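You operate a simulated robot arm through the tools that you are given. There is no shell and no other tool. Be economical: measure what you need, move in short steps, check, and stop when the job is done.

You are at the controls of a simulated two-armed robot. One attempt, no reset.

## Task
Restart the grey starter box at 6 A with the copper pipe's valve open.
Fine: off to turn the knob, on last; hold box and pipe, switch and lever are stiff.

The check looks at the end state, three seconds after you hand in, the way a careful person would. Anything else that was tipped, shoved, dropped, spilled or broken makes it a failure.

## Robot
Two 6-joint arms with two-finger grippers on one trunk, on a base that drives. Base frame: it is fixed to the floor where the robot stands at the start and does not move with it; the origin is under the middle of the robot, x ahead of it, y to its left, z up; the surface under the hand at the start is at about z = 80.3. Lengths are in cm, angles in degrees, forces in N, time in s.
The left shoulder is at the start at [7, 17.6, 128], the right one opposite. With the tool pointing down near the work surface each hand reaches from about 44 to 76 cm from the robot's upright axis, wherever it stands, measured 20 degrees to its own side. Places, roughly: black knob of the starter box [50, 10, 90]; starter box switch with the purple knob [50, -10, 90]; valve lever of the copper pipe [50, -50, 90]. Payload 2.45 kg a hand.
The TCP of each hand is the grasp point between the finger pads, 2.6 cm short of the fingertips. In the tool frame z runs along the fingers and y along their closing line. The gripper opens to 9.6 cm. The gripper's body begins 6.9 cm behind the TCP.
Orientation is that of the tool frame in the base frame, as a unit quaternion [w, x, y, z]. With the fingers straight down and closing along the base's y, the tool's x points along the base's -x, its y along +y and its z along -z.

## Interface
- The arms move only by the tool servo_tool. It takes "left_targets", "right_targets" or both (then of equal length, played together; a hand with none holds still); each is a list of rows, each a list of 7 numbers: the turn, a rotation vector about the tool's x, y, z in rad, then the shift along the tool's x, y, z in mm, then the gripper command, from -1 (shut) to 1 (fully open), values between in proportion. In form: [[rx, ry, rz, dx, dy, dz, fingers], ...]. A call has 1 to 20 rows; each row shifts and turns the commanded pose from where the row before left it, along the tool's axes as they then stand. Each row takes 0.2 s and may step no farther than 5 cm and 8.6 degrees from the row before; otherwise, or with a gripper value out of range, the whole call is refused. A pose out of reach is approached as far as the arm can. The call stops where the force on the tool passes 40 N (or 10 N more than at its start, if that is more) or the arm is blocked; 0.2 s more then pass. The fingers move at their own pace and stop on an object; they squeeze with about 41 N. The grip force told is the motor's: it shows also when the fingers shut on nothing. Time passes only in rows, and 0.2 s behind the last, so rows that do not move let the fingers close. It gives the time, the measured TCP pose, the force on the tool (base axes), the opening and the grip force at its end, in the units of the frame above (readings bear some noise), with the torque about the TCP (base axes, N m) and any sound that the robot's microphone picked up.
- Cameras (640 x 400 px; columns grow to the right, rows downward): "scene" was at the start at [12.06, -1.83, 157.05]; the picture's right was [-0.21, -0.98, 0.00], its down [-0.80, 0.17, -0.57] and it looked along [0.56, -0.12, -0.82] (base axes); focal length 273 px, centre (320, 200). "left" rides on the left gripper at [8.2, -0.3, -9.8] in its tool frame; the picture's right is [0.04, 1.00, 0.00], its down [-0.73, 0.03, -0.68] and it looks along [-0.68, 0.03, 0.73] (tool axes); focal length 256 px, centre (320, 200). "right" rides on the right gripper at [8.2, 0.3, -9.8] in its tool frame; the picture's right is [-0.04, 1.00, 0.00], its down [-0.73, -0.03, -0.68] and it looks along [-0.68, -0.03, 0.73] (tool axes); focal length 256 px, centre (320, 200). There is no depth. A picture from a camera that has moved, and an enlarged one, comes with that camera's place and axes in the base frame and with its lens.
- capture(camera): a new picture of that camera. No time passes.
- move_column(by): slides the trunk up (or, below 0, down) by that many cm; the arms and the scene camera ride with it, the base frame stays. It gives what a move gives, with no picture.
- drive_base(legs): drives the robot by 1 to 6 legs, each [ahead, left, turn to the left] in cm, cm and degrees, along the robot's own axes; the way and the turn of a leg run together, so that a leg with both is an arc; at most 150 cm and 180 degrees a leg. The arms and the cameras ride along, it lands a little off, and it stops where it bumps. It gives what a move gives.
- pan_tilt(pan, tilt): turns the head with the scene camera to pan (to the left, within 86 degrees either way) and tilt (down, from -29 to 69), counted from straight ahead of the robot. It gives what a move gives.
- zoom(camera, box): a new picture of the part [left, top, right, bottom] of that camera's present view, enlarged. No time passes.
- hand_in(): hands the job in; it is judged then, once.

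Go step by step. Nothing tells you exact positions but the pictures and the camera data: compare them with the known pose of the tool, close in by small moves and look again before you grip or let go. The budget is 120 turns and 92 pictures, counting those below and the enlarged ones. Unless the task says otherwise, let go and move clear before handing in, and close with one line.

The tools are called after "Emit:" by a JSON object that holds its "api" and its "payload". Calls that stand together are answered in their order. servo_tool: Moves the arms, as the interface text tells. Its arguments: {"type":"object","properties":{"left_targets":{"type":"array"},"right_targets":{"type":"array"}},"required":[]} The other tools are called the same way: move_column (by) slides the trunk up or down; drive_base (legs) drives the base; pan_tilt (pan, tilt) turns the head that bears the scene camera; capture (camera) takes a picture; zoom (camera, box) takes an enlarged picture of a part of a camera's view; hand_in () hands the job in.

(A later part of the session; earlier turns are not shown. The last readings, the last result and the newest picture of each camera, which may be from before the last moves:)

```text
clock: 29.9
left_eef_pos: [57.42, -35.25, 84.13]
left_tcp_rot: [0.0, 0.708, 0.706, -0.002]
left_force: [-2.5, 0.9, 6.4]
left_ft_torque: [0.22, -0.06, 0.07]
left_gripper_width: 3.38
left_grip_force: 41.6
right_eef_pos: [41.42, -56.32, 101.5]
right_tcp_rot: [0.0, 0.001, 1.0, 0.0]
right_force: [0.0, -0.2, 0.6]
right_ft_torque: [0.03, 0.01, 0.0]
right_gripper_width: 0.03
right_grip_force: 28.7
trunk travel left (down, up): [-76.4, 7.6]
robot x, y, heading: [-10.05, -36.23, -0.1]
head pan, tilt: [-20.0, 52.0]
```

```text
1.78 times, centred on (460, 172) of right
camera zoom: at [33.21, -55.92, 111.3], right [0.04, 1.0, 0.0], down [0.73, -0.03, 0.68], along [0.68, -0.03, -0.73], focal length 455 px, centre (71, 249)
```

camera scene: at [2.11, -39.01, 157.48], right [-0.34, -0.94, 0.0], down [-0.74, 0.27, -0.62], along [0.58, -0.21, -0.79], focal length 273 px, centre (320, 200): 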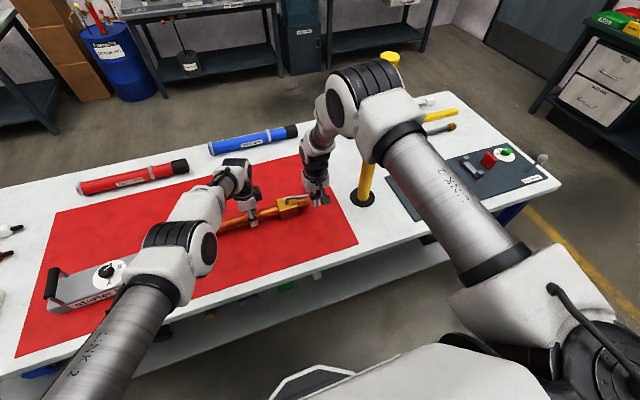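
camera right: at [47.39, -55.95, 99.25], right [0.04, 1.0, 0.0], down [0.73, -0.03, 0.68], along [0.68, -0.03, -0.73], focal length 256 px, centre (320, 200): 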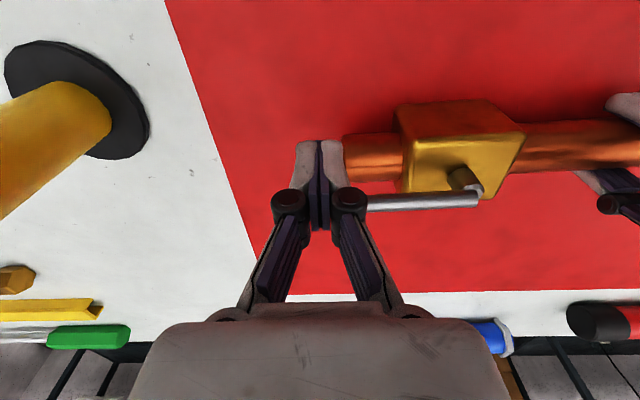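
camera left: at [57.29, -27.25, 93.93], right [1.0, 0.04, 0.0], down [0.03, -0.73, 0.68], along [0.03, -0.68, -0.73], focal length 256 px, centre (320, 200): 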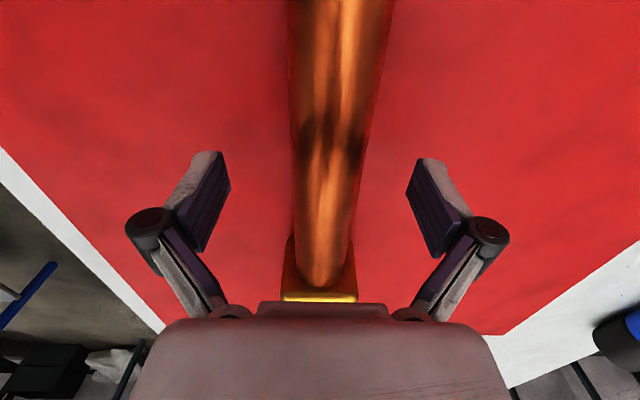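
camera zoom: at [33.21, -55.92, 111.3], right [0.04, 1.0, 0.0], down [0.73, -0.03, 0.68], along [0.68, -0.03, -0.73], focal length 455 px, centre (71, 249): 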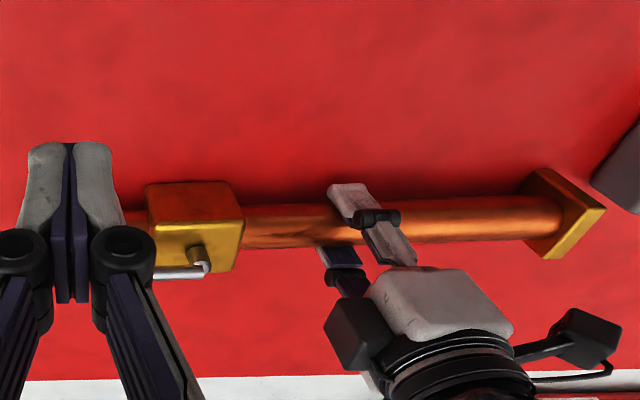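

The lever now lies along the pipe, so the valve is open. I'm releasing the pipe, lifting both hands, and driving back left to the starter box.

Emit:
{"api": "servo_tool", "payload": {"left_targets": [[0, 0, 0, 0, 0, 0, 1], [0, 0, 0, 0, 0, 0, 1], [0, 0, 0, 0, 0, -30, 1], [0, 0, 0, 10, 0, -45, 1], [0, 0, 0, 20, 10, -45, 1], [0, 0, 0, 20, 10, -40, 1]], "right_targets": [[0, 0, 0, 0, 0, 0, -1], [0, 0, 0, 0, 0, -20, -1], [0, 0, 0, 0, 0, -20, -1], [0, 0, 0, 0, 0, -20, -1], [0, 0, 0, 0, 0, 0, -1], [0, 0, 0, 0, 0, 0, -1]]}}

Emit:
{"api": "drive_base", "payload": {"legs": [[-2, 36, 0]]}}

Emit:
{"api": "pan_tilt", "payload": {"pan": 0, "tilt": 50}}

Emit:
{"api": "capture", "payload": {"camera": "scene"}}

Emit:
{"api": "capture", "payload": {"camera": "left"}}

```text
refused: row 5 steps farther than a row can; nothing moved
```

```text
clock: 31.7
left_eef_pos: [56.51, -13.55, 84.24]
left_tcp_rot: [0.004, 0.711, 0.703, -0.004]
left_force: [-0.1, -2.5, -0.5]
left_ft_torque: [1.23, 0.0, 0.03]
left_gripper_width: 3.35
left_grip_force: 40.9
right_eef_pos: [40.36, -33.87, 101.62]
right_tcp_rot: [-0.001, 0.004, 1.0, -0.001]
right_force: [0.7, 0.3, -0.6]
right_ft_torque: [-0.03, 0.0, 0.0]
right_gripper_width: 0.0
right_grip_force: 28.3
trunk travel left (down, up): [-76.4, 7.6]
robot x, y, heading: [-11.09, -13.42, -0.5]
head pan, tilt: [-20.0, 52.0]
stopped in leg 1: the force on the tool passed its limit at 54 N (the readings are from after the stop); the commanded pose is now the measured one
```

```text
clock: 32.5
left_eef_pos: [56.5, -13.69, 84.21]
left_tcp_rot: [0.004, 0.711, 0.703, -0.002]
left_force: [0.1, 0.6, -0.4]
left_ft_torque: [-0.48, 0.02, -0.04]
left_gripper_width: 3.38
left_grip_force: 40.8
right_eef_pos: [40.26, -34.05, 101.55]
right_tcp_rot: [0.0, 0.004, 1.0, 0.0]
right_force: [0.5, -0.2, -0.2]
right_ft_torque: [0.0, 0.02, -0.01]
right_gripper_width: 0.01
right_grip_force: 28.9
trunk travel left (down, up): [-76.4, 7.6]
robot x, y, heading: [-11.18, -13.5, -0.7]
head pan, tilt: [0.0, 50.0]
```

```text
58 pictures are left
camera scene: at [1.75, -13.88, 157.73], right [-0.01, -1.0, 0.0], down [-0.77, 0.01, -0.64], along [0.64, -0.01, -0.77], focal length 273 px, centre (320, 200)
```

scene: 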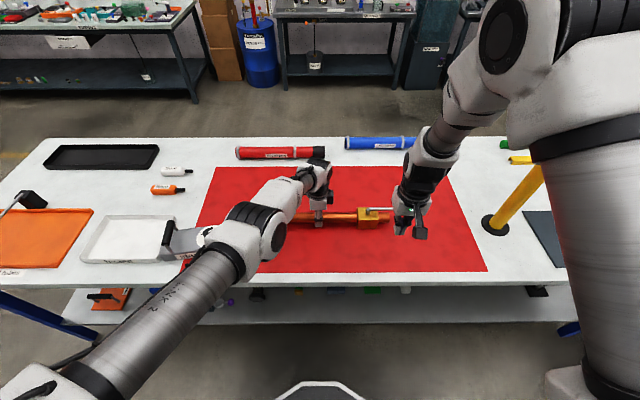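

```text
57 pictures are left
camera left: at [56.31, -5.29, 94.03], right [1.0, 0.03, 0.0], down [0.02, -0.73, 0.69], along [0.02, -0.69, -0.73], focal length 256 px, centre (320, 200)
```

left: 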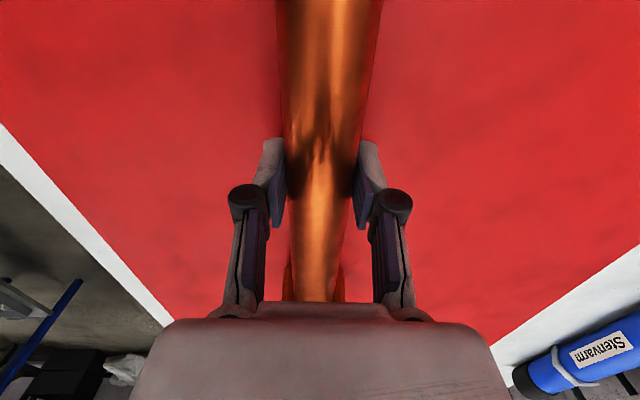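

My batched drive ran after the lift was refused, so it dragged the held pipe about 22 cm left into the starter box. That was my mistake. Before undoing it, I'll check what was touched.

Emit:
{"api": "zoom", "payload": {"camera": "scene", "box": [60, 150, 300, 300]}}

Emit:
{"api": "zoom", "payload": {"camera": "right", "box": [320, 0, 640, 200]}}

```text
2.67 times, centred on (180, 225) of scene
camera zoom: at [1.75, -13.88, 157.73], right [-0.01, -1.0, 0.0], down [-0.77, 0.01, -0.64], along [0.64, -0.01, -0.77], focal length 727 px, centre (693, 133)
```

zoom: 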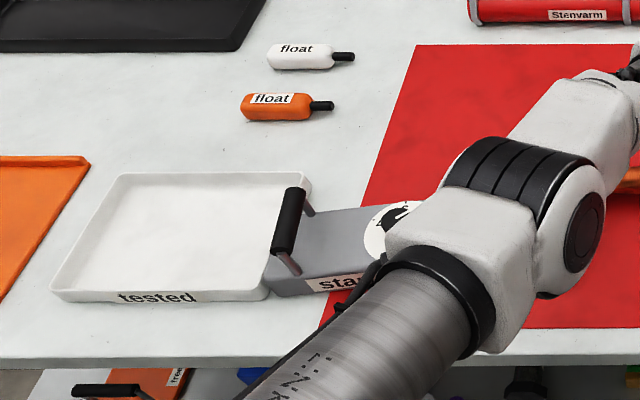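

```text
2.00 times, centred on (480, 100) of right
camera zoom: at [32.11, -33.63, 111.22], right [0.05, 1.0, 0.0], down [0.73, -0.04, 0.68], along [0.68, -0.03, -0.73], focal length 512 px, centre (0, 400)
```

zoom: 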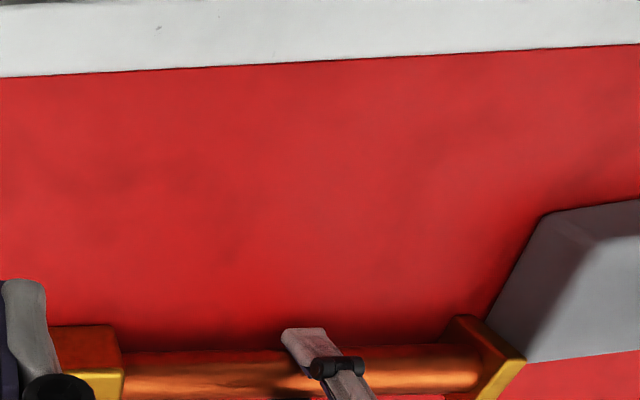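

The box has been pushed about 14 cm left, up against the tray. The tray itself looks to be where it was. I'll drive the held pipe back right to its original place first.

Emit:
{"api": "drive_base", "payload": {"legs": [[1, -21, 0.5]]}}

Emit:
{"api": "capture", "payload": {"camera": "scene"}}

```text
clock: 34.1
left_eef_pos: [57.26, -33.68, 84.18]
left_tcp_rot: [0.004, 0.707, 0.707, -0.003]
left_force: [1.5, -0.3, 0.3]
left_ft_torque: [0.47, 0.03, 0.07]
left_gripper_width: 3.37
left_grip_force: 40.6
right_eef_pos: [41.36, -54.27, 101.53]
right_tcp_rot: [0.0, 0.0, 1.0, 0.0]
right_force: [-0.2, -0.5, 1.0]
right_ft_torque: [0.0, -0.03, -0.01]
right_gripper_width: 0.0
right_grip_force: 28.4
trunk travel left (down, up): [-76.4, 7.6]
robot x, y, heading: [-10.24, -34.03, 0.0]
head pan, tilt: [0.0, 50.0]
```

```text
54 pictures are left
camera scene: at [2.65, -34.42, 157.73], right [0.0, -1.0, 0.0], down [-0.77, 0.0, -0.64], along [0.64, 0.0, -0.77], focal length 273 px, centre (320, 200)
```

scene: 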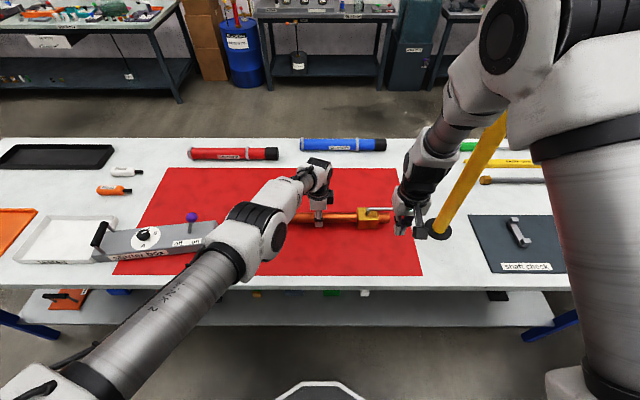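

Pipe is back. Releasing and lifting the left hand now, with no drive until I've confirmed it.

Emit:
{"api": "servo_tool", "payload": {"left_targets": [[0, 0, 0, 0, 0, 0, 1], [0, 0, 0, 0, 0, 0, 1], [0, 0, 0, 0, 0, -30, 1], [0, 0, 0, 0, 0, -40, 1], [0, 0, 0, 15, 5, -40, 1], [0, 0, 0, 15, 10, -40, 1], [0, 0, 0, 15, 10, -40, 1]]}}

Emit:
{"api": "capture", "payload": {"camera": "scene"}}

```text
clock: 35.7
left_eef_pos: [59.79, -28.76, 103.31]
left_tcp_rot: [0.004, 0.708, 0.706, -0.004]
left_force: [0.1, 0.0, -0.1]
left_ft_torque: [-0.04, -0.05, 0.02]
left_gripper_width: 9.61
left_grip_force: 0.1
right_eef_pos: [41.23, -54.2, 101.57]
right_tcp_rot: [0.0, 0.0, 1.0, -0.001]
right_force: [0.6, -0.1, -0.4]
right_ft_torque: [-0.04, -0.01, -0.01]
right_gripper_width: 0.0
right_grip_force: 28.3
trunk travel left (down, up): [-76.4, 7.6]
robot x, y, heading: [-10.11, -34.05, -0.3]
head pan, tilt: [0.0, 50.0]
```

```text
53 pictures are left
camera scene: at [2.58, -34.42, 157.74], right [0.0, -1.0, 0.0], down [-0.77, 0.0, -0.64], along [0.64, 0.0, -0.77], focal length 273 px, centre (320, 200)
```

scene: 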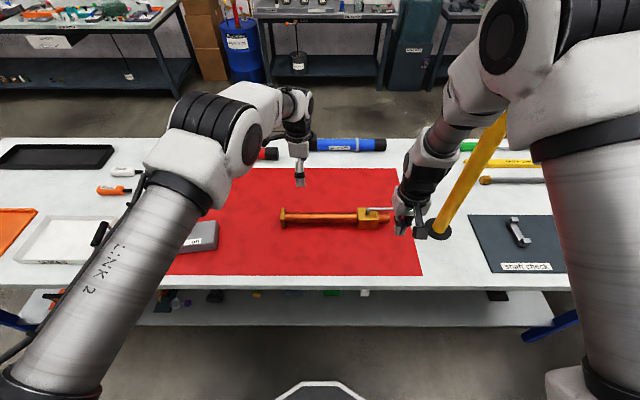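

Both hands are free and clear. Driving left to the box.

Emit:
{"api": "drive_base", "payload": {"legs": [[-2, 46, 0]]}}

Emit:
{"api": "capture", "payload": {"camera": "scene"}}

Emit:
{"api": "capture", "payload": {"camera": "right"}}

```text
clock: 38.5
left_eef_pos: [57.94, 16.0, 103.36]
left_tcp_rot: [0.003, 0.711, 0.703, -0.003]
left_force: [-0.1, -0.3, -1.0]
left_ft_torque: [0.02, -0.04, 0.0]
left_gripper_width: 9.59
left_grip_force: 0.0
right_eef_pos: [39.34, -9.2, 101.56]
right_tcp_rot: [-0.001, 0.005, 1.0, 0.001]
right_force: [-0.2, -0.1, 1.2]
right_ft_torque: [0.02, -0.01, -0.02]
right_gripper_width: 0.01
right_grip_force: 28.5
trunk travel left (down, up): [-76.4, 7.6]
robot x, y, heading: [-11.9, 11.18, -0.4]
head pan, tilt: [0.0, 50.0]
```

```text
52 pictures are left
camera scene: at [0.86, 10.91, 157.73], right [-0.01, -1.0, 0.0], down [-0.77, 0.01, -0.64], along [0.64, -0.01, -0.77], focal length 273 px, centre (320, 200)
```

scene: 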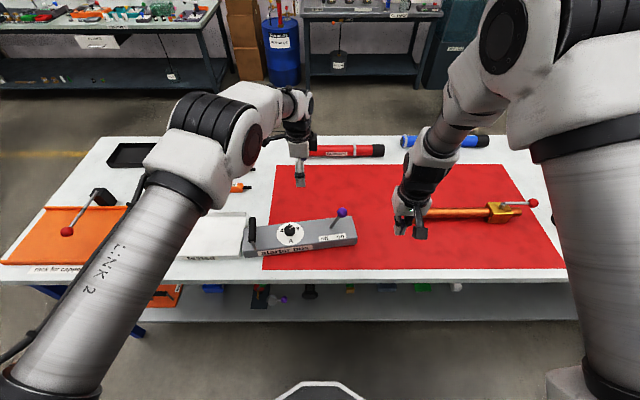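

```text
51 pictures are left
camera right: at [31.23, -8.82, 111.21], right [0.05, 1.0, 0.0], down [0.73, -0.04, 0.68], along [0.68, -0.03, -0.73], focal length 256 px, centre (320, 200)
```

right: 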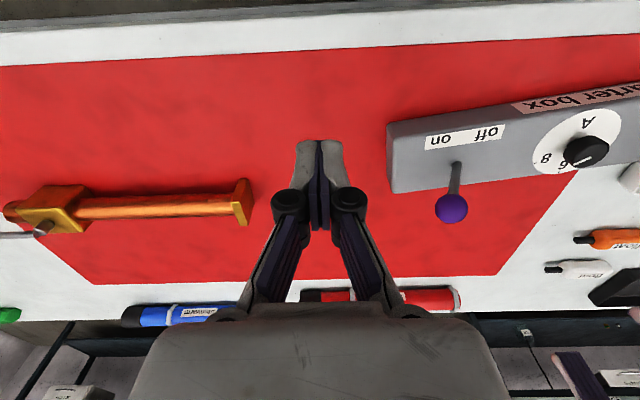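

The box now sits with its handle near [45,30] and the switch still leaning to on. I'm turning the left hand back to close along y and moving it over the handle.

Emit:
{"api": "servo_tool", "payload": {"left_targets": [[0, 0, -0.1428, 0, 0, 0, 1], [0, 0, -0.1428, 0, 0, 0, 1], [0, 0, -0.1428, 0, 0, 0, 1], [0, 0, -0.1428, 0, 0, 0, 1], [0, 0, -0.1428, 0, 0, 0, 1], [0, 0, -0.1428, 0, 0, 0, 1], [0, 0, -0.1428, 0, 0, 0, 1], [0, 0, -0.1428, 0, 0, 0, 1], [0, 0, -0.1428, 0, 0, 0, 1], [0, 0, -0.1428, 0, 0, 0, 1], [0, 0, -0.1428, 0, 0, 0, 1], [0, 0, 0, 28, 35, 0, 1], [0, 0, 0, 28, 35, 0, 1], [0, 0, 0, 28, 35, 0, 1], [0, 0, 0, 28, 35, 0, 1]]}}

Emit:
{"api": "capture", "payload": {"camera": "left"}}

Emit:
{"api": "capture", "payload": {"camera": "scene"}}

```text
clock: 41.7
left_eef_pos: [46.87, 30.31, 103.19]
left_tcp_rot: [0.001, 0.005, 1.0, -0.005]
left_force: [-0.5, 0.9, 0.4]
left_ft_torque: [-0.06, -0.04, -0.02]
left_gripper_width: 9.61
left_grip_force: 0.2
right_eef_pos: [39.42, -8.94, 101.59]
right_tcp_rot: [0.0, 0.005, 1.0, -0.001]
right_force: [0.7, -0.4, -0.1]
right_ft_torque: [-0.01, 0.0, 0.0]
right_gripper_width: 0.0
right_grip_force: 28.8
trunk travel left (down, up): [-76.4, 7.6]
robot x, y, heading: [-11.87, 11.64, -0.4]
head pan, tilt: [0.0, 50.0]
```

```text
50 pictures are left
camera left: at [38.9, 30.22, 113.01], right [-0.03, 1.0, -0.01], down [0.73, 0.03, 0.68], along [0.68, 0.01, -0.73], focal length 256 px, centre (320, 200)
```

left: 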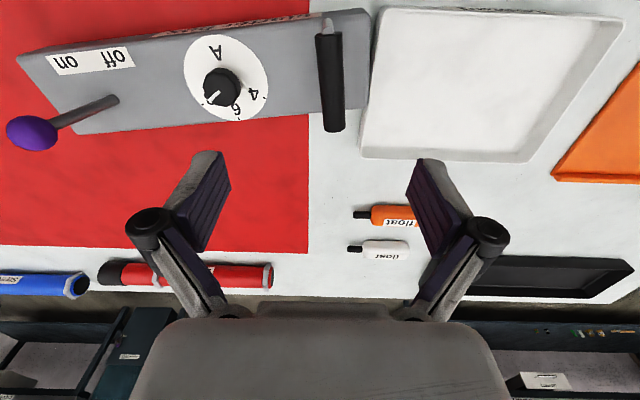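

```text
49 pictures are left
camera scene: at [0.7, 11.24, 157.75], right [-0.01, -1.0, 0.0], down [-0.77, 0.01, -0.64], along [0.64, -0.01, -0.77], focal length 273 px, centre (320, 200)
```

scene: 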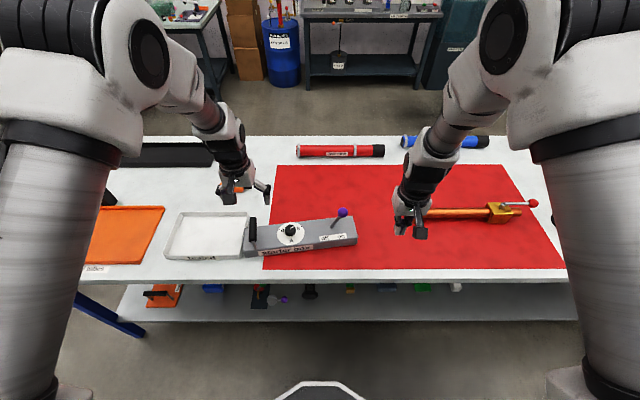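

The tray is still where it started. The handle bar centre is near [47,31.2,88] with about 6° of yaw, and the box top is at z≈83.5. I'm lowering the half-open left hand over the bar.

Emit:
{"api": "servo_tool", "payload": {"left_targets": [[0, 0, -0.1, 0, 0, 0, 0], [0, 0, 0, 0, 9, 35, 0], [0, 0, 0, 0, 0, 45, 0]]}}

Emit:
{"api": "capture", "payload": {"camera": "left"}}

Emit:
{"api": "zoom", "payload": {"camera": "scene", "box": [160, 160, 370, 290]}}

```text
clock: 42.5
left_eef_pos: [47.08, 31.0, 94.76]
left_tcp_rot: [-0.001, -0.045, 0.999, -0.004]
left_force: [1.0, 1.4, -0.2]
left_ft_torque: [0.01, 0.01, 0.01]
left_gripper_width: 4.8
left_grip_force: 0.0
right_eef_pos: [39.62, -9.18, 101.43]
right_tcp_rot: [-0.002, 0.004, 1.0, -0.001]
right_force: [0.2, 0.9, -0.2]
right_ft_torque: [-0.02, 0.0, -0.03]
right_gripper_width: 0.01
right_grip_force: 28.3
trunk travel left (down, up): [-76.4, 7.6]
robot x, y, heading: [-12.04, 11.42, -0.5]
head pan, tilt: [0.0, 50.0]
```

```text
48 pictures are left
camera left: at [39.21, 30.14, 104.69], right [-0.13, 0.99, -0.01], down [0.73, 0.1, 0.68], along [0.67, 0.08, -0.74], focal length 256 px, centre (320, 200)
```

left: 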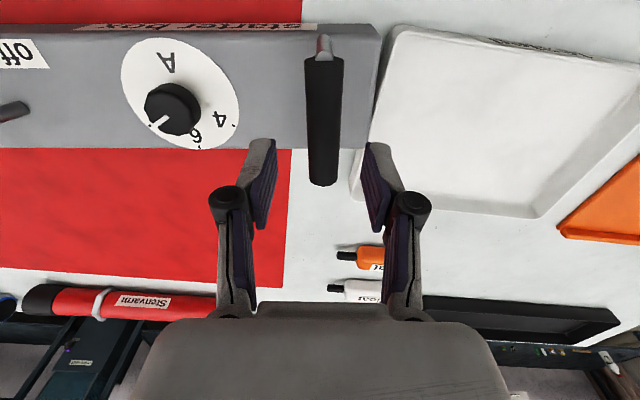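

```text
3.05 times, centred on (265, 225) of scene
camera zoom: at [1.11, 10.98, 157.72], right [-0.01, -1.0, 0.0], down [-0.77, 0.01, -0.64], along [0.64, -0.01, -0.77], focal length 831 px, centre (488, 124)
```

zoom: 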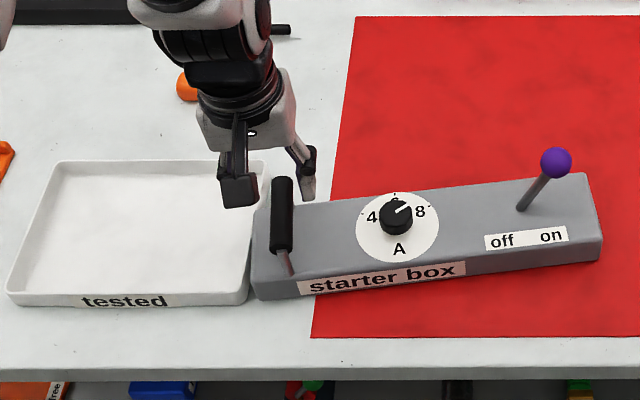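

Well centred on the bar. Descending and gripping the handle.

Emit:
{"api": "servo_tool", "payload": {"left_targets": [[0, 0, 0, 0, 1, 35, 0], [0, 0, 0, 0, 0, 30, 0], [0, 0, 0, 0, 0, 0, -1], [0, 0, 0, 0, 0, 0, -1], [0, 0, 0, 0, 0, 0, -1]]}}

Emit:
{"api": "capture", "payload": {"camera": "left"}}

```text
clock: 43.7
left_eef_pos: [47.07, 30.87, 88.42]
left_tcp_rot: [0.0, -0.045, 0.999, -0.005]
left_force: [1.2, 0.0, -0.6]
left_ft_torque: [0.26, 0.0, 0.19]
left_gripper_width: 1.97
left_grip_force: 40.7
right_eef_pos: [39.54, -9.07, 101.51]
right_tcp_rot: [-0.001, 0.004, 1.0, 0.0]
right_force: [-1.8, -0.7, -0.6]
right_ft_torque: [0.0, 0.01, 0.01]
right_gripper_width: 0.01
right_grip_force: 28.7
trunk travel left (down, up): [-76.4, 7.6]
robot x, y, heading: [-11.87, 11.63, -0.4]
head pan, tilt: [0.0, 50.0]
```

```text
46 pictures are left
camera left: at [39.04, 30.04, 98.32], right [-0.13, 0.99, -0.01], down [0.73, 0.1, 0.68], along [0.67, 0.08, -0.73], focal length 256 px, centre (320, 200)
```

left: 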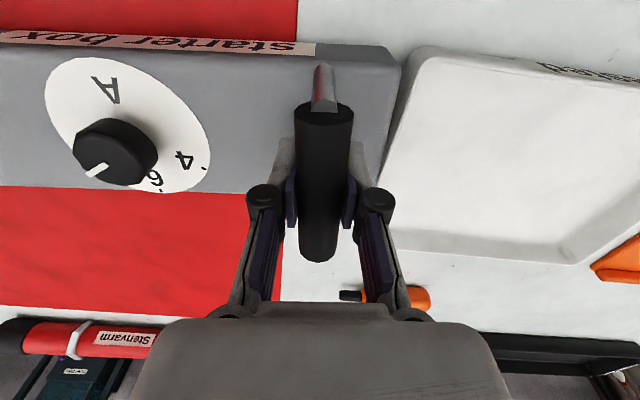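

The box is held firmly by its handle. I'm dragging it back to its original place, (+3.4,-14) cm.

Emit:
{"api": "drive_base", "payload": {"legs": [[3.4, -14, 0.3]]}}

Emit:
{"api": "capture", "payload": {"camera": "scene"}}

```text
clock: 45.0
left_eef_pos: [50.27, 17.14, 88.44]
left_tcp_rot: [0.0, -0.047, 0.999, -0.005]
left_force: [0.5, 1.7, 0.0]
left_ft_torque: [-0.21, -0.1, 0.01]
left_gripper_width: 1.97
left_grip_force: 41.3
right_eef_pos: [42.75, -23.09, 101.43]
right_tcp_rot: [-0.001, 0.002, 1.0, -0.001]
right_force: [0.0, -0.2, 0.1]
right_ft_torque: [-0.04, -0.01, 0.02]
right_gripper_width: 0.01
right_grip_force: 28.9
trunk travel left (down, up): [-76.4, 7.6]
robot x, y, heading: [-8.53, -2.78, -0.1]
head pan, tilt: [0.0, 50.0]
```

```text
45 pictures are left
camera scene: at [4.16, -2.9, 157.73], right [0.0, -1.0, 0.0], down [-0.77, 0.0, -0.64], along [0.64, 0.0, -0.77], focal length 273 px, centre (320, 200)
```

scene: 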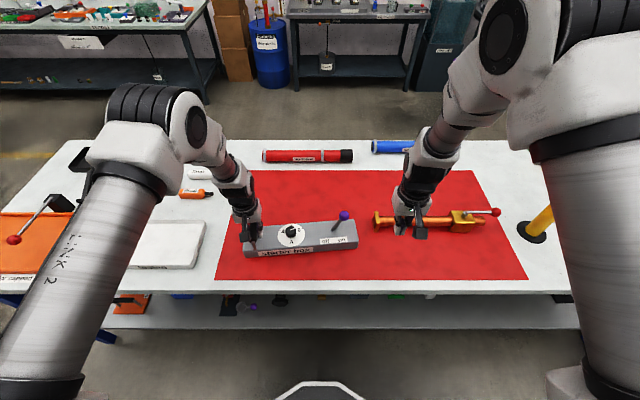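

The box is back on its place. I'll release the handle and stand further back and a bit left, so all three controls are in comfortable reach.

Emit:
{"api": "servo_tool", "payload": {"left_targets": [[0, 0, 0, 0, 0, 0, 0], [0, 0, 0, 0, 0, 0, 0], [0, 0, 0, 0, 0, -40, 0], [0, 0, 0, 0, 0, -45, 0]], "right_targets": [[0, 0, 0, 0, 0, 0, -1], [0, 0, 0, 0, 0, 0, -1], [0, 0, 0, 0, 0, -15, -1], [0, 0, 0, 0, 0, -15, -1]]}}

```text
clock: 46.0
left_eef_pos: [50.06, 16.86, 97.08]
left_tcp_rot: [0.001, -0.047, 0.999, -0.005]
left_force: [0.4, -0.1, -0.1]
left_ft_torque: [0.0, -0.04, 0.0]
left_gripper_width: 4.8
left_grip_force: 0.1
right_eef_pos: [42.58, -23.02, 104.71]
right_tcp_rot: [0.001, 0.002, 1.0, -0.001]
right_force: [-0.5, 0.9, 0.3]
right_ft_torque: [0.01, -0.02, -0.03]
right_gripper_width: 0.01
right_grip_force: 28.5
trunk travel left (down, up): [-76.4, 7.6]
robot x, y, heading: [-8.85, -2.75, 0.0]
head pan, tilt: [0.0, 50.0]
```

Emit:
{"api": "drive_base", "payload": {"legs": [[-8.3, 6.5, 0]]}}

Emit:
{"api": "capture", "payload": {"camera": "scene"}}

```text
clock: 47.2
left_eef_pos: [41.97, 23.45, 96.89]
left_tcp_rot: [0.0, -0.047, 0.999, -0.004]
left_force: [1.3, 0.4, 0.1]
left_ft_torque: [-0.02, 0.03, -0.01]
left_gripper_width: 4.8
left_grip_force: 0.2
right_eef_pos: [34.55, -16.63, 104.41]
right_tcp_rot: [-0.001, 0.002, 1.0, 0.001]
right_force: [0.2, 0.8, 0.0]
right_ft_torque: [0.02, 0.01, -0.03]
right_gripper_width: 0.0
right_grip_force: 28.0
trunk travel left (down, up): [-76.4, 7.6]
robot x, y, heading: [-16.88, 3.96, 0.0]
head pan, tilt: [0.0, 50.0]
```

```text
44 pictures are left
camera scene: at [-4.03, 3.36, 157.72], right [0.0, -1.0, 0.0], down [-0.77, 0.0, -0.64], along [0.64, 0.0, -0.77], focal length 273 px, centre (320, 200)
```

scene: 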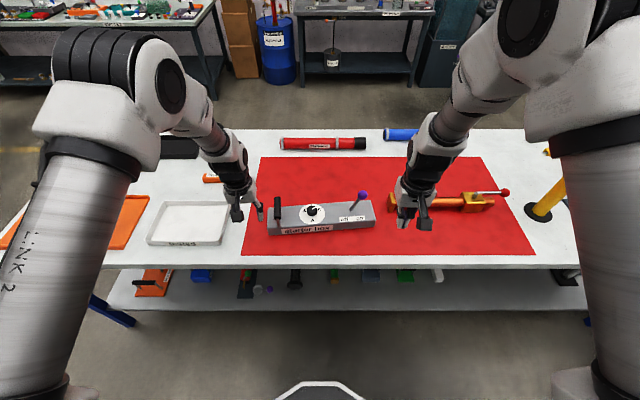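

Moving the left hand back over the handle and the right hand next to the switch on its -y side, at height.

Emit:
{"api": "servo_tool", "payload": {"left_targets": [[0, 0, 0, -25.2, -23.8, 0, 0], [0, 0, 0, -25.2, -23.8, 0, 0], [0, 0, 0, -25.2, -23.8, 0, 0], [0, 0, 0, 0, 0, 0, 0]], "right_targets": [[0, 0, 0, -45, 2, 0, -1], [0, 0, 0, -45, 2, 0, -1], [0, 0, 0, -45, 2, 0, -1], [0, 0, 0, -45, 2, 0, -1]]}}

Emit:
{"api": "capture", "payload": {"camera": "left"}}

Emit:
{"api": "capture", "payload": {"camera": "right"}}

Emit:
{"api": "zoom", "payload": {"camera": "scene", "box": [220, 150, 420, 270]}}

```text
clock: 48.2
left_eef_pos: [50.25, 16.85, 97.03]
left_tcp_rot: [-0.002, -0.047, 0.999, -0.005]
left_force: [0.3, 0.5, 0.0]
left_ft_torque: [-0.03, 0.0, 0.01]
left_gripper_width: 4.78
left_grip_force: 0.1
right_eef_pos: [52.55, -15.9, 104.23]
right_tcp_rot: [-0.002, 0.002, 1.0, 0.0]
right_force: [-0.3, 0.4, -0.1]
right_ft_torque: [0.01, 0.03, -0.01]
right_gripper_width: 0.0
right_grip_force: 29.2
trunk travel left (down, up): [-76.4, 7.6]
robot x, y, heading: [-16.75, 3.97, -0.1]
head pan, tilt: [0.0, 50.0]
```

```text
43 pictures are left
camera left: at [42.44, 15.93, 106.8], right [-0.13, 0.99, -0.01], down [0.73, 0.1, 0.68], along [0.67, 0.08, -0.74], focal length 256 px, centre (320, 200)
```

left: 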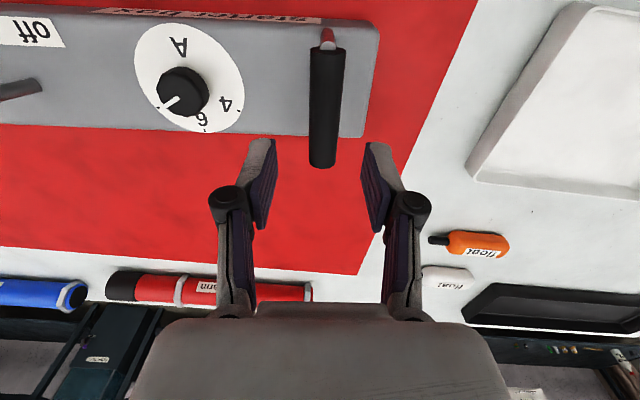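

```text
42 pictures are left
camera right: at [44.39, -15.51, 113.95], right [0.05, 1.0, 0.0], down [0.74, -0.03, 0.67], along [0.67, -0.03, -0.74], focal length 256 px, centre (320, 200)
```

right: 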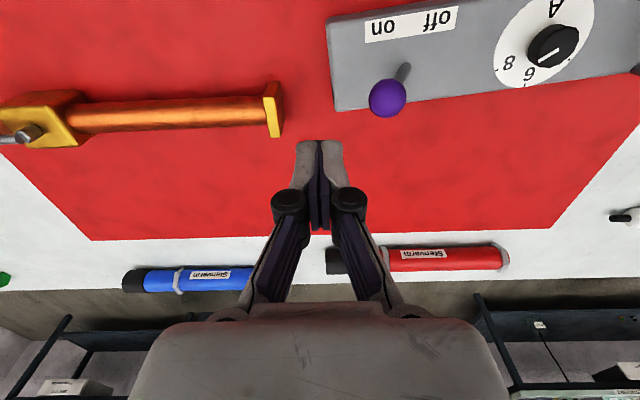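

```text
3.20 times, centred on (320, 210) of scene
camera zoom: at [-3.74, 3.33, 157.7], right [0.0, -1.0, 0.0], down [-0.77, 0.0, -0.64], along [0.64, 0.0, -0.77], focal length 873 px, centre (320, 168)
```

zoom: 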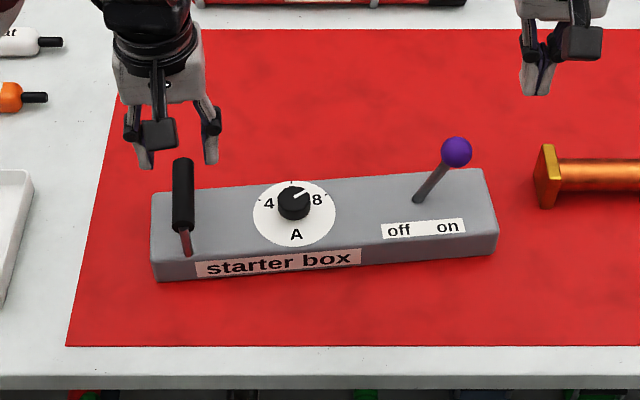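

The purple knob is at [52.9,-10.2,92]. I'm gripping the handle with the left hand and lowering the right fingers beside the knob.

Emit:
{"api": "servo_tool", "payload": {"left_targets": [[0, 0, 0, 2, 3, 30, 0], [0, 0, 0, 2, 0, 30, 0], [0, 0, 0, 0, 0, 26, 0], [0, 0, 0, 0, 0, 0, -1], [0, 0, 0, 0, 0, 0, -1], [0, 0, 0, 0, 0, 0, -1]], "right_targets": [[0, 0, 0, -3, 0, 40, -1], [0, 0, 0, 0, 0, 42, -1], [0, 0, 0, 0, 0, 40, -1], [0, 0, 0, 0, 0, 0, -1], [0, 0, 0, 0, 0, 0, -1], [0, 0, 0, 0, 0, 0, -1]]}}

Emit:
{"api": "capture", "payload": {"camera": "right"}}

```text
clock: 49.6
left_eef_pos: [49.68, 17.29, 88.4]
left_tcp_rot: [-0.001, -0.048, 0.999, -0.004]
left_force: [-0.1, 0.0, -0.7]
left_ft_torque: [0.0, 0.02, 0.04]
left_gripper_width: 1.97
left_grip_force: 41.1
right_eef_pos: [52.87, -15.72, 92.28]
right_tcp_rot: [-0.001, 0.002, 1.0, 0.0]
right_force: [0.5, -0.3, -0.3]
right_ft_torque: [0.01, 0.01, -0.03]
right_gripper_width: 0.03
right_grip_force: 29.0
trunk travel left (down, up): [-76.4, 7.6]
robot x, y, heading: [-16.97, 3.55, -0.1]
head pan, tilt: [0.0, 50.0]
```

```text
40 pictures are left
camera right: at [44.76, -15.41, 101.91], right [0.04, 1.0, 0.0], down [0.73, -0.03, 0.68], along [0.68, -0.03, -0.73], focal length 256 px, centre (320, 200)
```

right: 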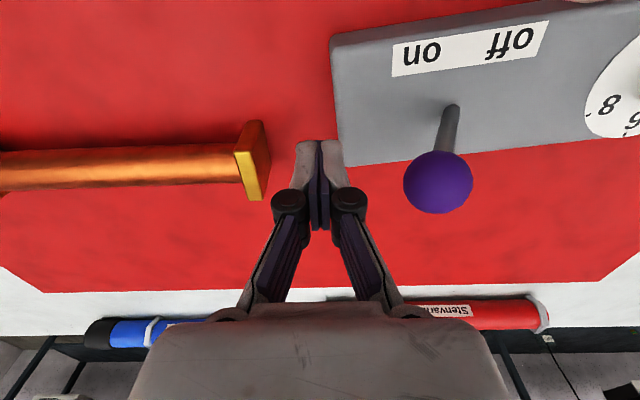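

Aligned. Pushing the knob towards off (+y) with the box held.

Emit:
{"api": "servo_tool", "payload": {"right_targets": [[0, 0, 0, 0, 14, 0, -1], [0, 0, 0, 0, 14, 0, -1], [0, 0, 0, 0, 8, 0, -1], [0, 0, 0, 0, 8, 0, -1], [0, 0, 0, 0, 8, 0, -1], [0, 0, 0, 0, 8, 0, -1], [0, 0, 0, 0, 8, 0, -1], [0, 0, 0, 0, 8, 0, -1], [0, 0, 0, 0, 8, 0, -1]]}}

Emit:
{"api": "zoom", "payload": {"camera": "scene", "box": [220, 150, 420, 270]}}

```text
clock: 51.6
left_eef_pos: [49.75, 17.15, 88.46]
left_tcp_rot: [0.0, -0.047, 0.999, -0.005]
left_force: [0.8, 4.7, -0.4]
left_ft_torque: [-0.08, -0.07, 0.09]
left_gripper_width: 1.99
left_grip_force: 41.2
right_eef_pos: [52.85, -7.42, 92.31]
right_tcp_rot: [-0.001, 0.002, 1.0, 0.0]
right_force: [0.5, -3.1, 3.0]
right_ft_torque: [0.06, -0.01, -0.04]
right_gripper_width: 0.02
right_grip_force: 28.6
trunk travel left (down, up): [-76.4, 7.6]
robot x, y, heading: [-16.9, 3.58, -0.1]
head pan, tilt: [0.0, 50.0]
```

```text
3.20 times, centred on (320, 210) of scene
camera zoom: at [-4.05, 3.48, 157.73], right [0.0, -1.0, 0.0], down [-0.77, 0.0, -0.64], along [0.64, 0.0, -0.77], focal length 873 px, centre (320, 168)
```

zoom: 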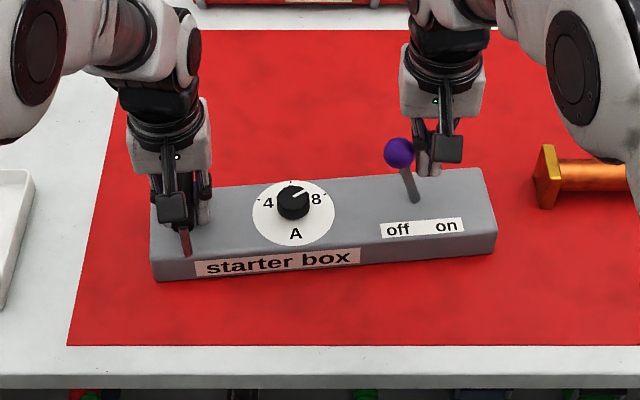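

It has tipped over to "off". I'll nudge slightly more to be sure it's against its stop.

Emit:
{"api": "servo_tool", "payload": {"right_targets": [[0, 0, 0, 0, 4, 0, -1], [0, 0, 0, 0, 4, 0, -1], [0, 0, 0, 0, 3, 0, -1]]}}

Emit:
{"api": "capture", "payload": {"camera": "right"}}

```text
clock: 52.4
left_eef_pos: [49.69, 17.13, 88.4]
left_tcp_rot: [-0.001, -0.047, 0.999, -0.004]
left_force: [0.2, 3.1, 0.0]
left_ft_torque: [-0.03, -0.08, 0.13]
left_gripper_width: 2.0
left_grip_force: 40.5
right_eef_pos: [52.98, -6.3, 92.24]
right_tcp_rot: [0.0, 0.002, 1.0, 0.0]
right_force: [0.2, -5.0, -1.6]
right_ft_torque: [-0.01, -0.01, 0.01]
right_gripper_width: 0.0
right_grip_force: 28.5
trunk travel left (down, up): [-76.4, 7.6]
robot x, y, heading: [-16.65, 3.99, -0.3]
head pan, tilt: [0.0, 50.0]
```

```text
38 pictures are left
camera right: at [44.79, -5.94, 101.98], right [0.04, 1.0, 0.0], down [0.73, -0.03, 0.68], along [0.68, -0.03, -0.74], focal length 256 px, centre (320, 200)
```

right: 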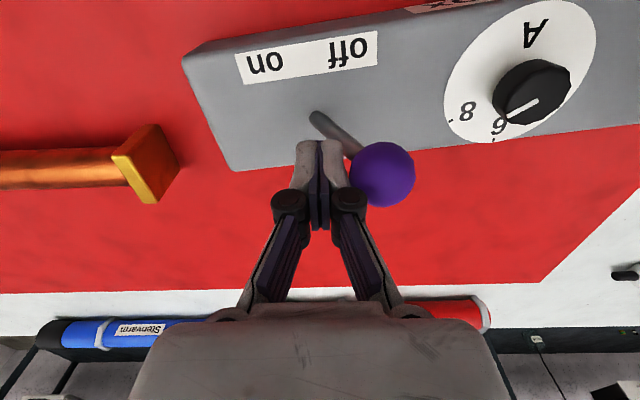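

Emit:
{"api": "servo_tool", "payload": {"right_targets": [[0, 0, 0, 0, 3, 0, -1], [0, 0, 0, 0, 3, 0, -1], [0, 0, 0, 0, 3, 0, -1]]}}

Emit:
{"api": "zoom", "payload": {"camera": "scene", "box": [220, 150, 420, 270]}}

```text
clock: 53.2
left_eef_pos: [49.58, 17.5, 88.4]
left_tcp_rot: [-0.001, -0.049, 0.999, -0.005]
left_force: [-0.5, 5.5, 1.0]
left_ft_torque: [0.16, -0.16, 0.16]
left_gripper_width: 1.96
left_grip_force: 41.4
right_eef_pos: [53.02, -5.97, 92.41]
right_tcp_rot: [-0.001, 0.004, 1.0, -0.002]
right_force: [0.3, -5.8, -0.8]
right_ft_torque: [0.04, 0.05, 0.01]
right_gripper_width: 0.0
right_grip_force: 28.8
trunk travel left (down, up): [-76.4, 7.6]
robot x, y, heading: [-16.88, 4.0, -0.5]
head pan, tilt: [0.0, 50.0]
stopped in row 3 (right hand): the force on the tool passed its limit at 44 N (the readings are from after the stop); the commanded pose is now the measured one
```

```text
3.20 times, centred on (320, 210) of scene
camera zoom: at [-4.09, 3.41, 157.74], right [0.0, -1.0, 0.0], down [-0.77, 0.0, -0.64], along [0.64, 0.0, -0.77], focal length 873 px, centre (320, 168)
```

zoom: 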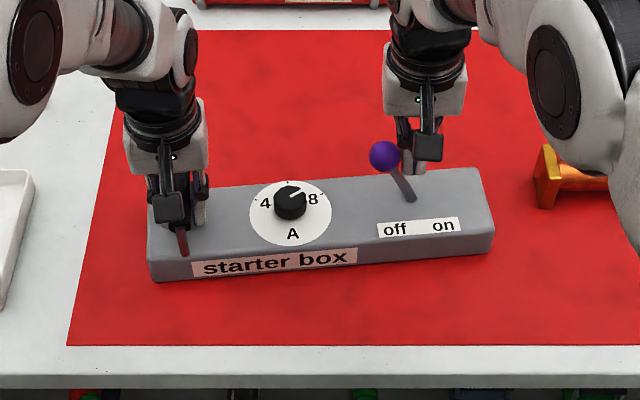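

Solid stop at "off". Retracting the right hand away, then releasing the handle and lifting the left.

Emit:
{"api": "servo_tool", "payload": {"left_targets": [[0, 0, 0, 0, 0, 0, -1], [0, 0, 0, 0, 0, 0, -1], [0, 0, 0, 0, 0, 0, -1], [0, 0, 0, 0, 0, 0, 0], [0, 0, 0, 0, 0, 0, 0], [0, 0, 0, 0, 0, -45, 0], [0, 0, 0, 0, 0, -45, 0], [0, 0, 0, 0, 0, -45, 0]], "right_targets": [[0, 0, 0, 0, -15, 0, -1], [0, 0, 0, 0, -20, -20, -1], [0, 0, 0, 0, -25, -35, -1], [0, 0, 0, 0, -25, -35, -1], [0, 0, 0, 0, -30, -30, -1], [0, 0, 0, 0, -30, 0, -1], [0, 0, 0, 0, 0, 0, -1], [0, 0, 0, 0, 0, 0, -1]]}}

Emit:
{"api": "capture", "payload": {"camera": "left"}}

Emit:
{"api": "zoom", "payload": {"camera": "scene", "box": [270, 180, 350, 230]}}

```text
clock: 55.0
left_eef_pos: [49.48, 17.59, 102.04]
left_tcp_rot: [-0.001, -0.048, 0.999, -0.003]
left_force: [-0.7, -0.2, 0.3]
left_ft_torque: [0.0, -0.04, 0.0]
left_gripper_width: 4.79
left_grip_force: 0.0
right_eef_pos: [52.91, -20.36, 104.44]
right_tcp_rot: [0.0, 0.002, 1.0, -0.002]
right_force: [0.2, -0.4, 0.2]
right_ft_torque: [0.01, -0.03, 0.0]
right_gripper_width: 0.02
right_grip_force: 28.3
trunk travel left (down, up): [-76.4, 7.6]
robot x, y, heading: [-16.63, 3.32, -0.3]
head pan, tilt: [0.0, 50.0]
```

```text
36 pictures are left
camera left: at [41.66, 16.7, 111.87], right [-0.14, 0.99, -0.01], down [0.73, 0.1, 0.68], along [0.67, 0.09, -0.74], focal length 256 px, centre (320, 200)
```

left: 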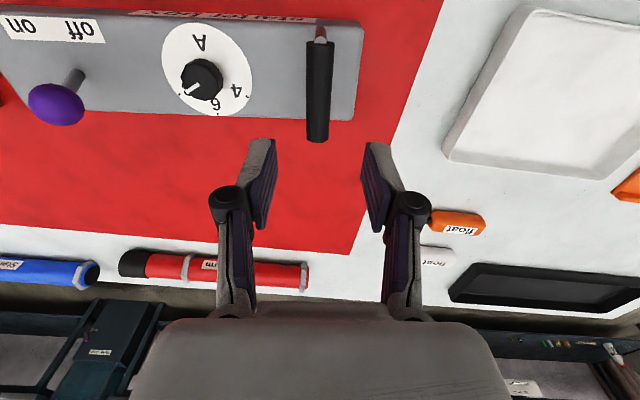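

```text
8.00 times, centred on (310, 205) of scene
camera zoom: at [-4.24, 3.41, 157.74], right [0.0, -1.0, 0.0], down [-0.77, 0.0, -0.64], along [0.64, 0.0, -0.77], focal length 2182 px, centre (400, 160)
```

zoom: 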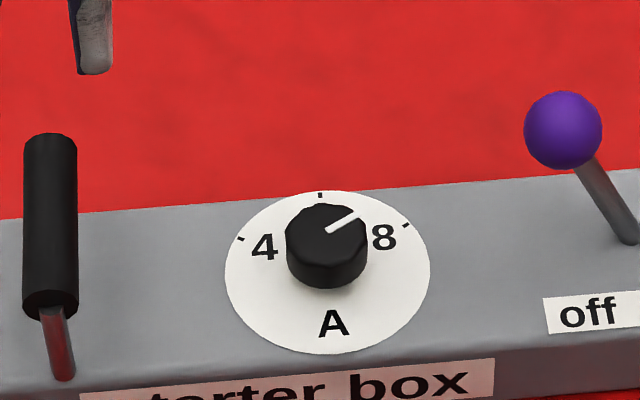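

The pointer is at 8, ticks being about 60° apart, so the knob needs a 60° counterclockwise turn to reach 6. I'm bringing the left hand above it, pre-turned 30° the other way.

Emit:
{"api": "servo_tool", "payload": {"left_targets": [[0, 0, 0, -2, -37, 10, 0.1], [0, 0, 0, -2, -37, 10, 0.1], [0, 0, 0, -2, -37, 10, 0.1], [0, 0, 0.1309, 0, 0, 0, 0.1], [0, 0, 0.1309, 0, 0, 0, 0.1], [0, 0, 0.1309, 0, 0, 0, 0.1], [0, 0, 0.1309, 0, 0, 0, 0.1], [0, 0, 0, 0, 0, 0, 0.1]]}}

Emit:
{"api": "capture", "payload": {"camera": "left"}}

Emit:
{"api": "zoom", "payload": {"camera": "scene", "box": [250, 160, 378, 240]}}

```text
clock: 56.8
left_eef_pos: [51.25, 6.52, 99.08]
left_tcp_rot: [0.0, 0.213, 0.977, -0.004]
left_force: [0.8, -0.5, 0.1]
left_ft_torque: [-0.05, 0.0, 0.0]
left_gripper_width: 5.28
left_grip_force: 0.1
right_eef_pos: [53.02, -20.35, 104.49]
right_tcp_rot: [0.0, 0.002, 1.0, -0.002]
right_force: [-0.5, 0.3, 0.1]
right_ft_torque: [0.02, 0.01, -0.01]
right_gripper_width: 0.0
right_grip_force: 28.2
trunk travel left (down, up): [-76.4, 7.6]
robot x, y, heading: [-17.02, 4.17, -0.1]
head pan, tilt: [0.0, 50.0]
```

```text
34 pictures are left
camera left: at [43.93, 9.82, 108.77], right [0.38, 0.93, -0.01], down [0.68, -0.27, 0.68], along [0.63, -0.26, -0.73], focal length 256 px, centre (320, 200)
```

left: 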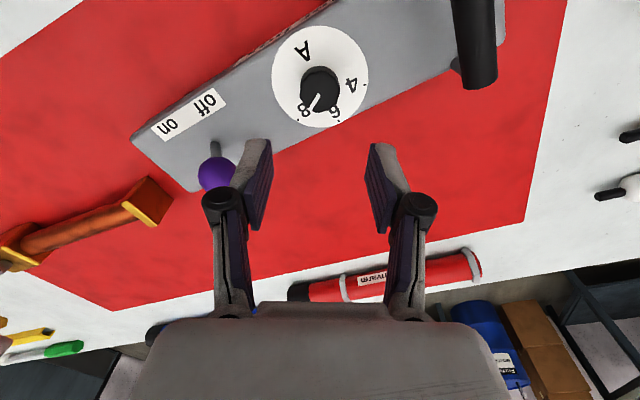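

```text
5.00 times, centred on (314, 200) of scene
camera zoom: at [-4.09, 3.41, 157.73], right [0.0, -1.0, 0.0], down [-0.77, 0.0, -0.64], along [0.64, 0.0, -0.77], focal length 1364 px, centre (350, 200)
```

zoom: 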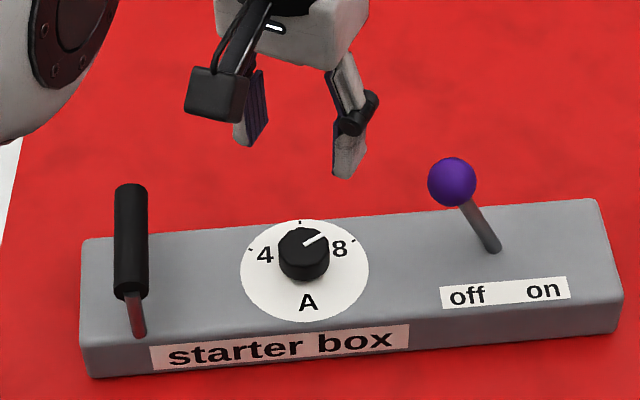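

Knob at about (51.1,6.7), top near z 85.8. Lowering and checking before the last bit.

Emit:
{"api": "servo_tool", "payload": {"left_targets": [[0, 0, 0, 2, 1, 40, 0.1], [0, 0, 0, 0, 0, 40, 0.1]]}}

Emit:
{"api": "capture", "payload": {"camera": "left"}}

```text
clock: 57.4
left_eef_pos: [51.21, 6.55, 90.9]
left_tcp_rot: [0.0, 0.212, 0.977, -0.004]
left_force: [-0.2, 0.1, -0.2]
left_ft_torque: [0.01, 0.02, 0.03]
left_gripper_width: 5.27
left_grip_force: 0.0
right_eef_pos: [53.14, -20.27, 104.23]
right_tcp_rot: [-0.001, 0.003, 1.0, -0.002]
right_force: [0.2, -0.1, -0.3]
right_ft_torque: [0.0, 0.04, 0.02]
right_gripper_width: 0.0
right_grip_force: 28.9
trunk travel left (down, up): [-76.4, 7.6]
robot x, y, heading: [-16.81, 3.96, -0.4]
head pan, tilt: [0.0, 50.0]
```

```text
32 pictures are left
camera left: at [43.92, 9.74, 100.71], right [0.38, 0.93, -0.01], down [0.68, -0.27, 0.68], along [0.63, -0.26, -0.73], focal length 256 px, centre (320, 200)
```

left: 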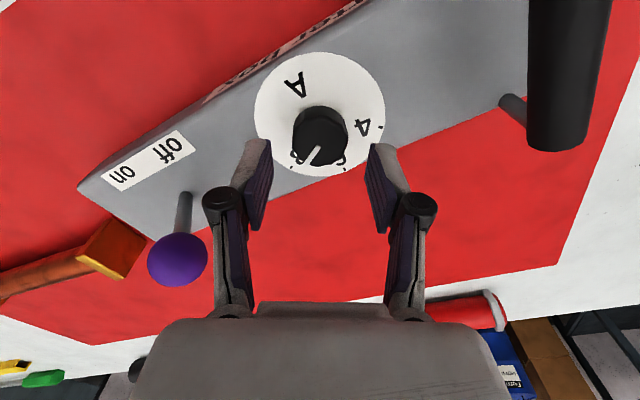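

Centred. Descending and closing on the dial knob.

Emit:
{"api": "servo_tool", "payload": {"left_targets": [[0, 0, 0, -2, 0, 20, 0.1], [0, 0, 0, -1, 0, 19, 0.1], [0, 0, 0, 0, 0, 0, -1], [0, 0, 0, 0, 0, 0, -1], [0, 0, 0, 0, 0, 0, -1]]}}

Emit:
{"api": "capture", "payload": {"camera": "left"}}

```text
clock: 58.6
left_eef_pos: [51.54, 6.25, 87.33]
left_tcp_rot: [0.003, 0.212, 0.977, -0.004]
left_force: [5.5, 0.6, 21.0]
left_ft_torque: [0.12, -0.06, 0.03]
left_gripper_width: 3.27
left_grip_force: 40.9
right_eef_pos: [52.94, -20.25, 104.46]
right_tcp_rot: [0.001, 0.002, 1.0, -0.002]
right_force: [-0.2, -0.3, 0.4]
right_ft_torque: [-0.01, 0.01, 0.01]
right_gripper_width: 0.01
right_grip_force: 28.6
trunk travel left (down, up): [-76.4, 7.6]
robot x, y, heading: [-16.94, 3.65, -0.3]
head pan, tilt: [0.0, 50.0]
```

```text
31 pictures are left
camera left: at [44.13, 9.52, 97.19], right [0.38, 0.93, -0.01], down [0.68, -0.27, 0.68], along [0.63, -0.26, -0.73], focal length 256 px, centre (320, 200)
```

left: 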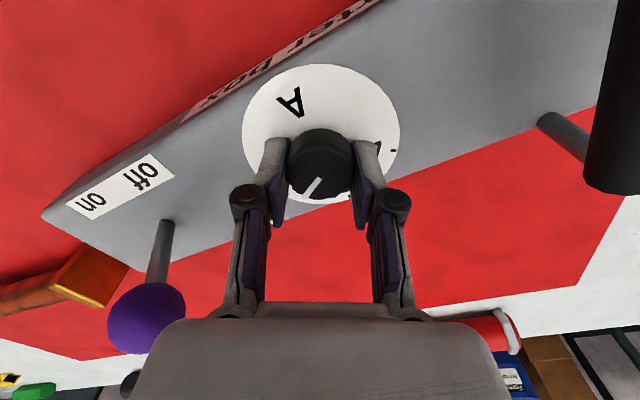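

Gripped (3.3 cm), with the tips pressing lightly on the dial plate. I'll raise a touch and turn 60° counterclockwise.

Emit:
{"api": "servo_tool", "payload": {"left_targets": [[0, 0, 0, 0, 0, -4, -1], [0, 0, -0.1309, 0, 0, 0, -1], [0, 0, -0.1309, 0, 0, 0, -1], [0, 0, -0.1309, 0, 0, 0, -1], [0, 0, -0.1309, 0, 0, 0, -1], [0, 0, -0.1309, 0, 0, 0, -1], [0, 0, -0.1309, 0, 0, 0, -1], [0, 0, -0.1309, 0, 0, 0, -1], [0, 0, -0.1309, 0, 0, 0, -1], [0, 0, 0, 0, 0, 0, -1]]}}

Emit:
{"api": "capture", "payload": {"camera": "left"}}

Emit:
{"api": "zoom", "payload": {"camera": "scene", "box": [250, 160, 378, 240]}}

```text
clock: 60.8
left_eef_pos: [51.5, 6.49, 87.47]
left_tcp_rot: [-0.002, -0.306, 0.952, -0.003]
left_force: [1.4, -0.3, -0.4]
left_ft_torque: [0.36, -0.19, 0.07]
left_gripper_width: 3.26
left_grip_force: 41.0
right_eef_pos: [53.22, -20.31, 104.45]
right_tcp_rot: [-0.001, 0.002, 1.0, -0.002]
right_force: [0.0, 1.0, -0.9]
right_ft_torque: [0.01, 0.02, 0.0]
right_gripper_width: 0.0
right_grip_force: 28.9
trunk travel left (down, up): [-76.4, 7.6]
robot x, y, heading: [-16.67, 3.81, -0.2]
head pan, tilt: [0.0, 50.0]
```

```text
30 pictures are left
camera left: at [45.26, 1.62, 97.33], right [-0.61, 0.79, -0.01], down [0.58, 0.46, 0.67], along [0.53, 0.41, -0.74], focal length 256 px, centre (320, 200)
```

left: 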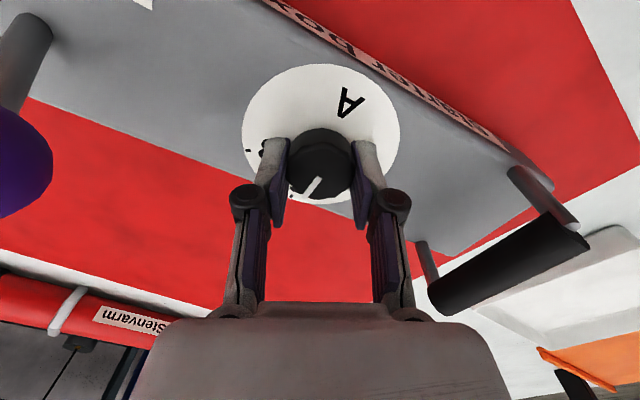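

```text
5.00 times, centred on (314, 200) of scene
camera zoom: at [-4.06, 3.41, 157.73], right [0.0, -1.0, 0.0], down [-0.77, 0.0, -0.64], along [0.64, 0.0, -0.77], focal length 1364 px, centre (350, 200)
```

zoom: 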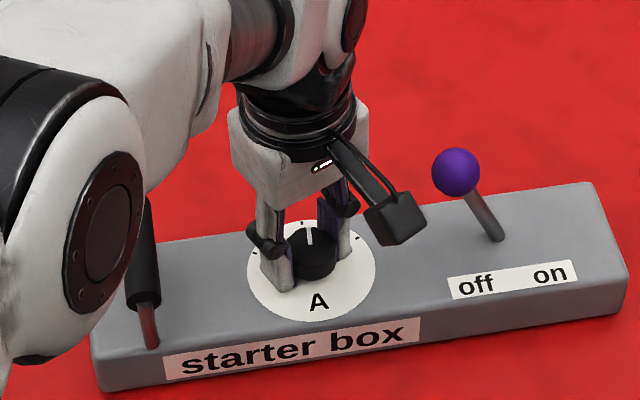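

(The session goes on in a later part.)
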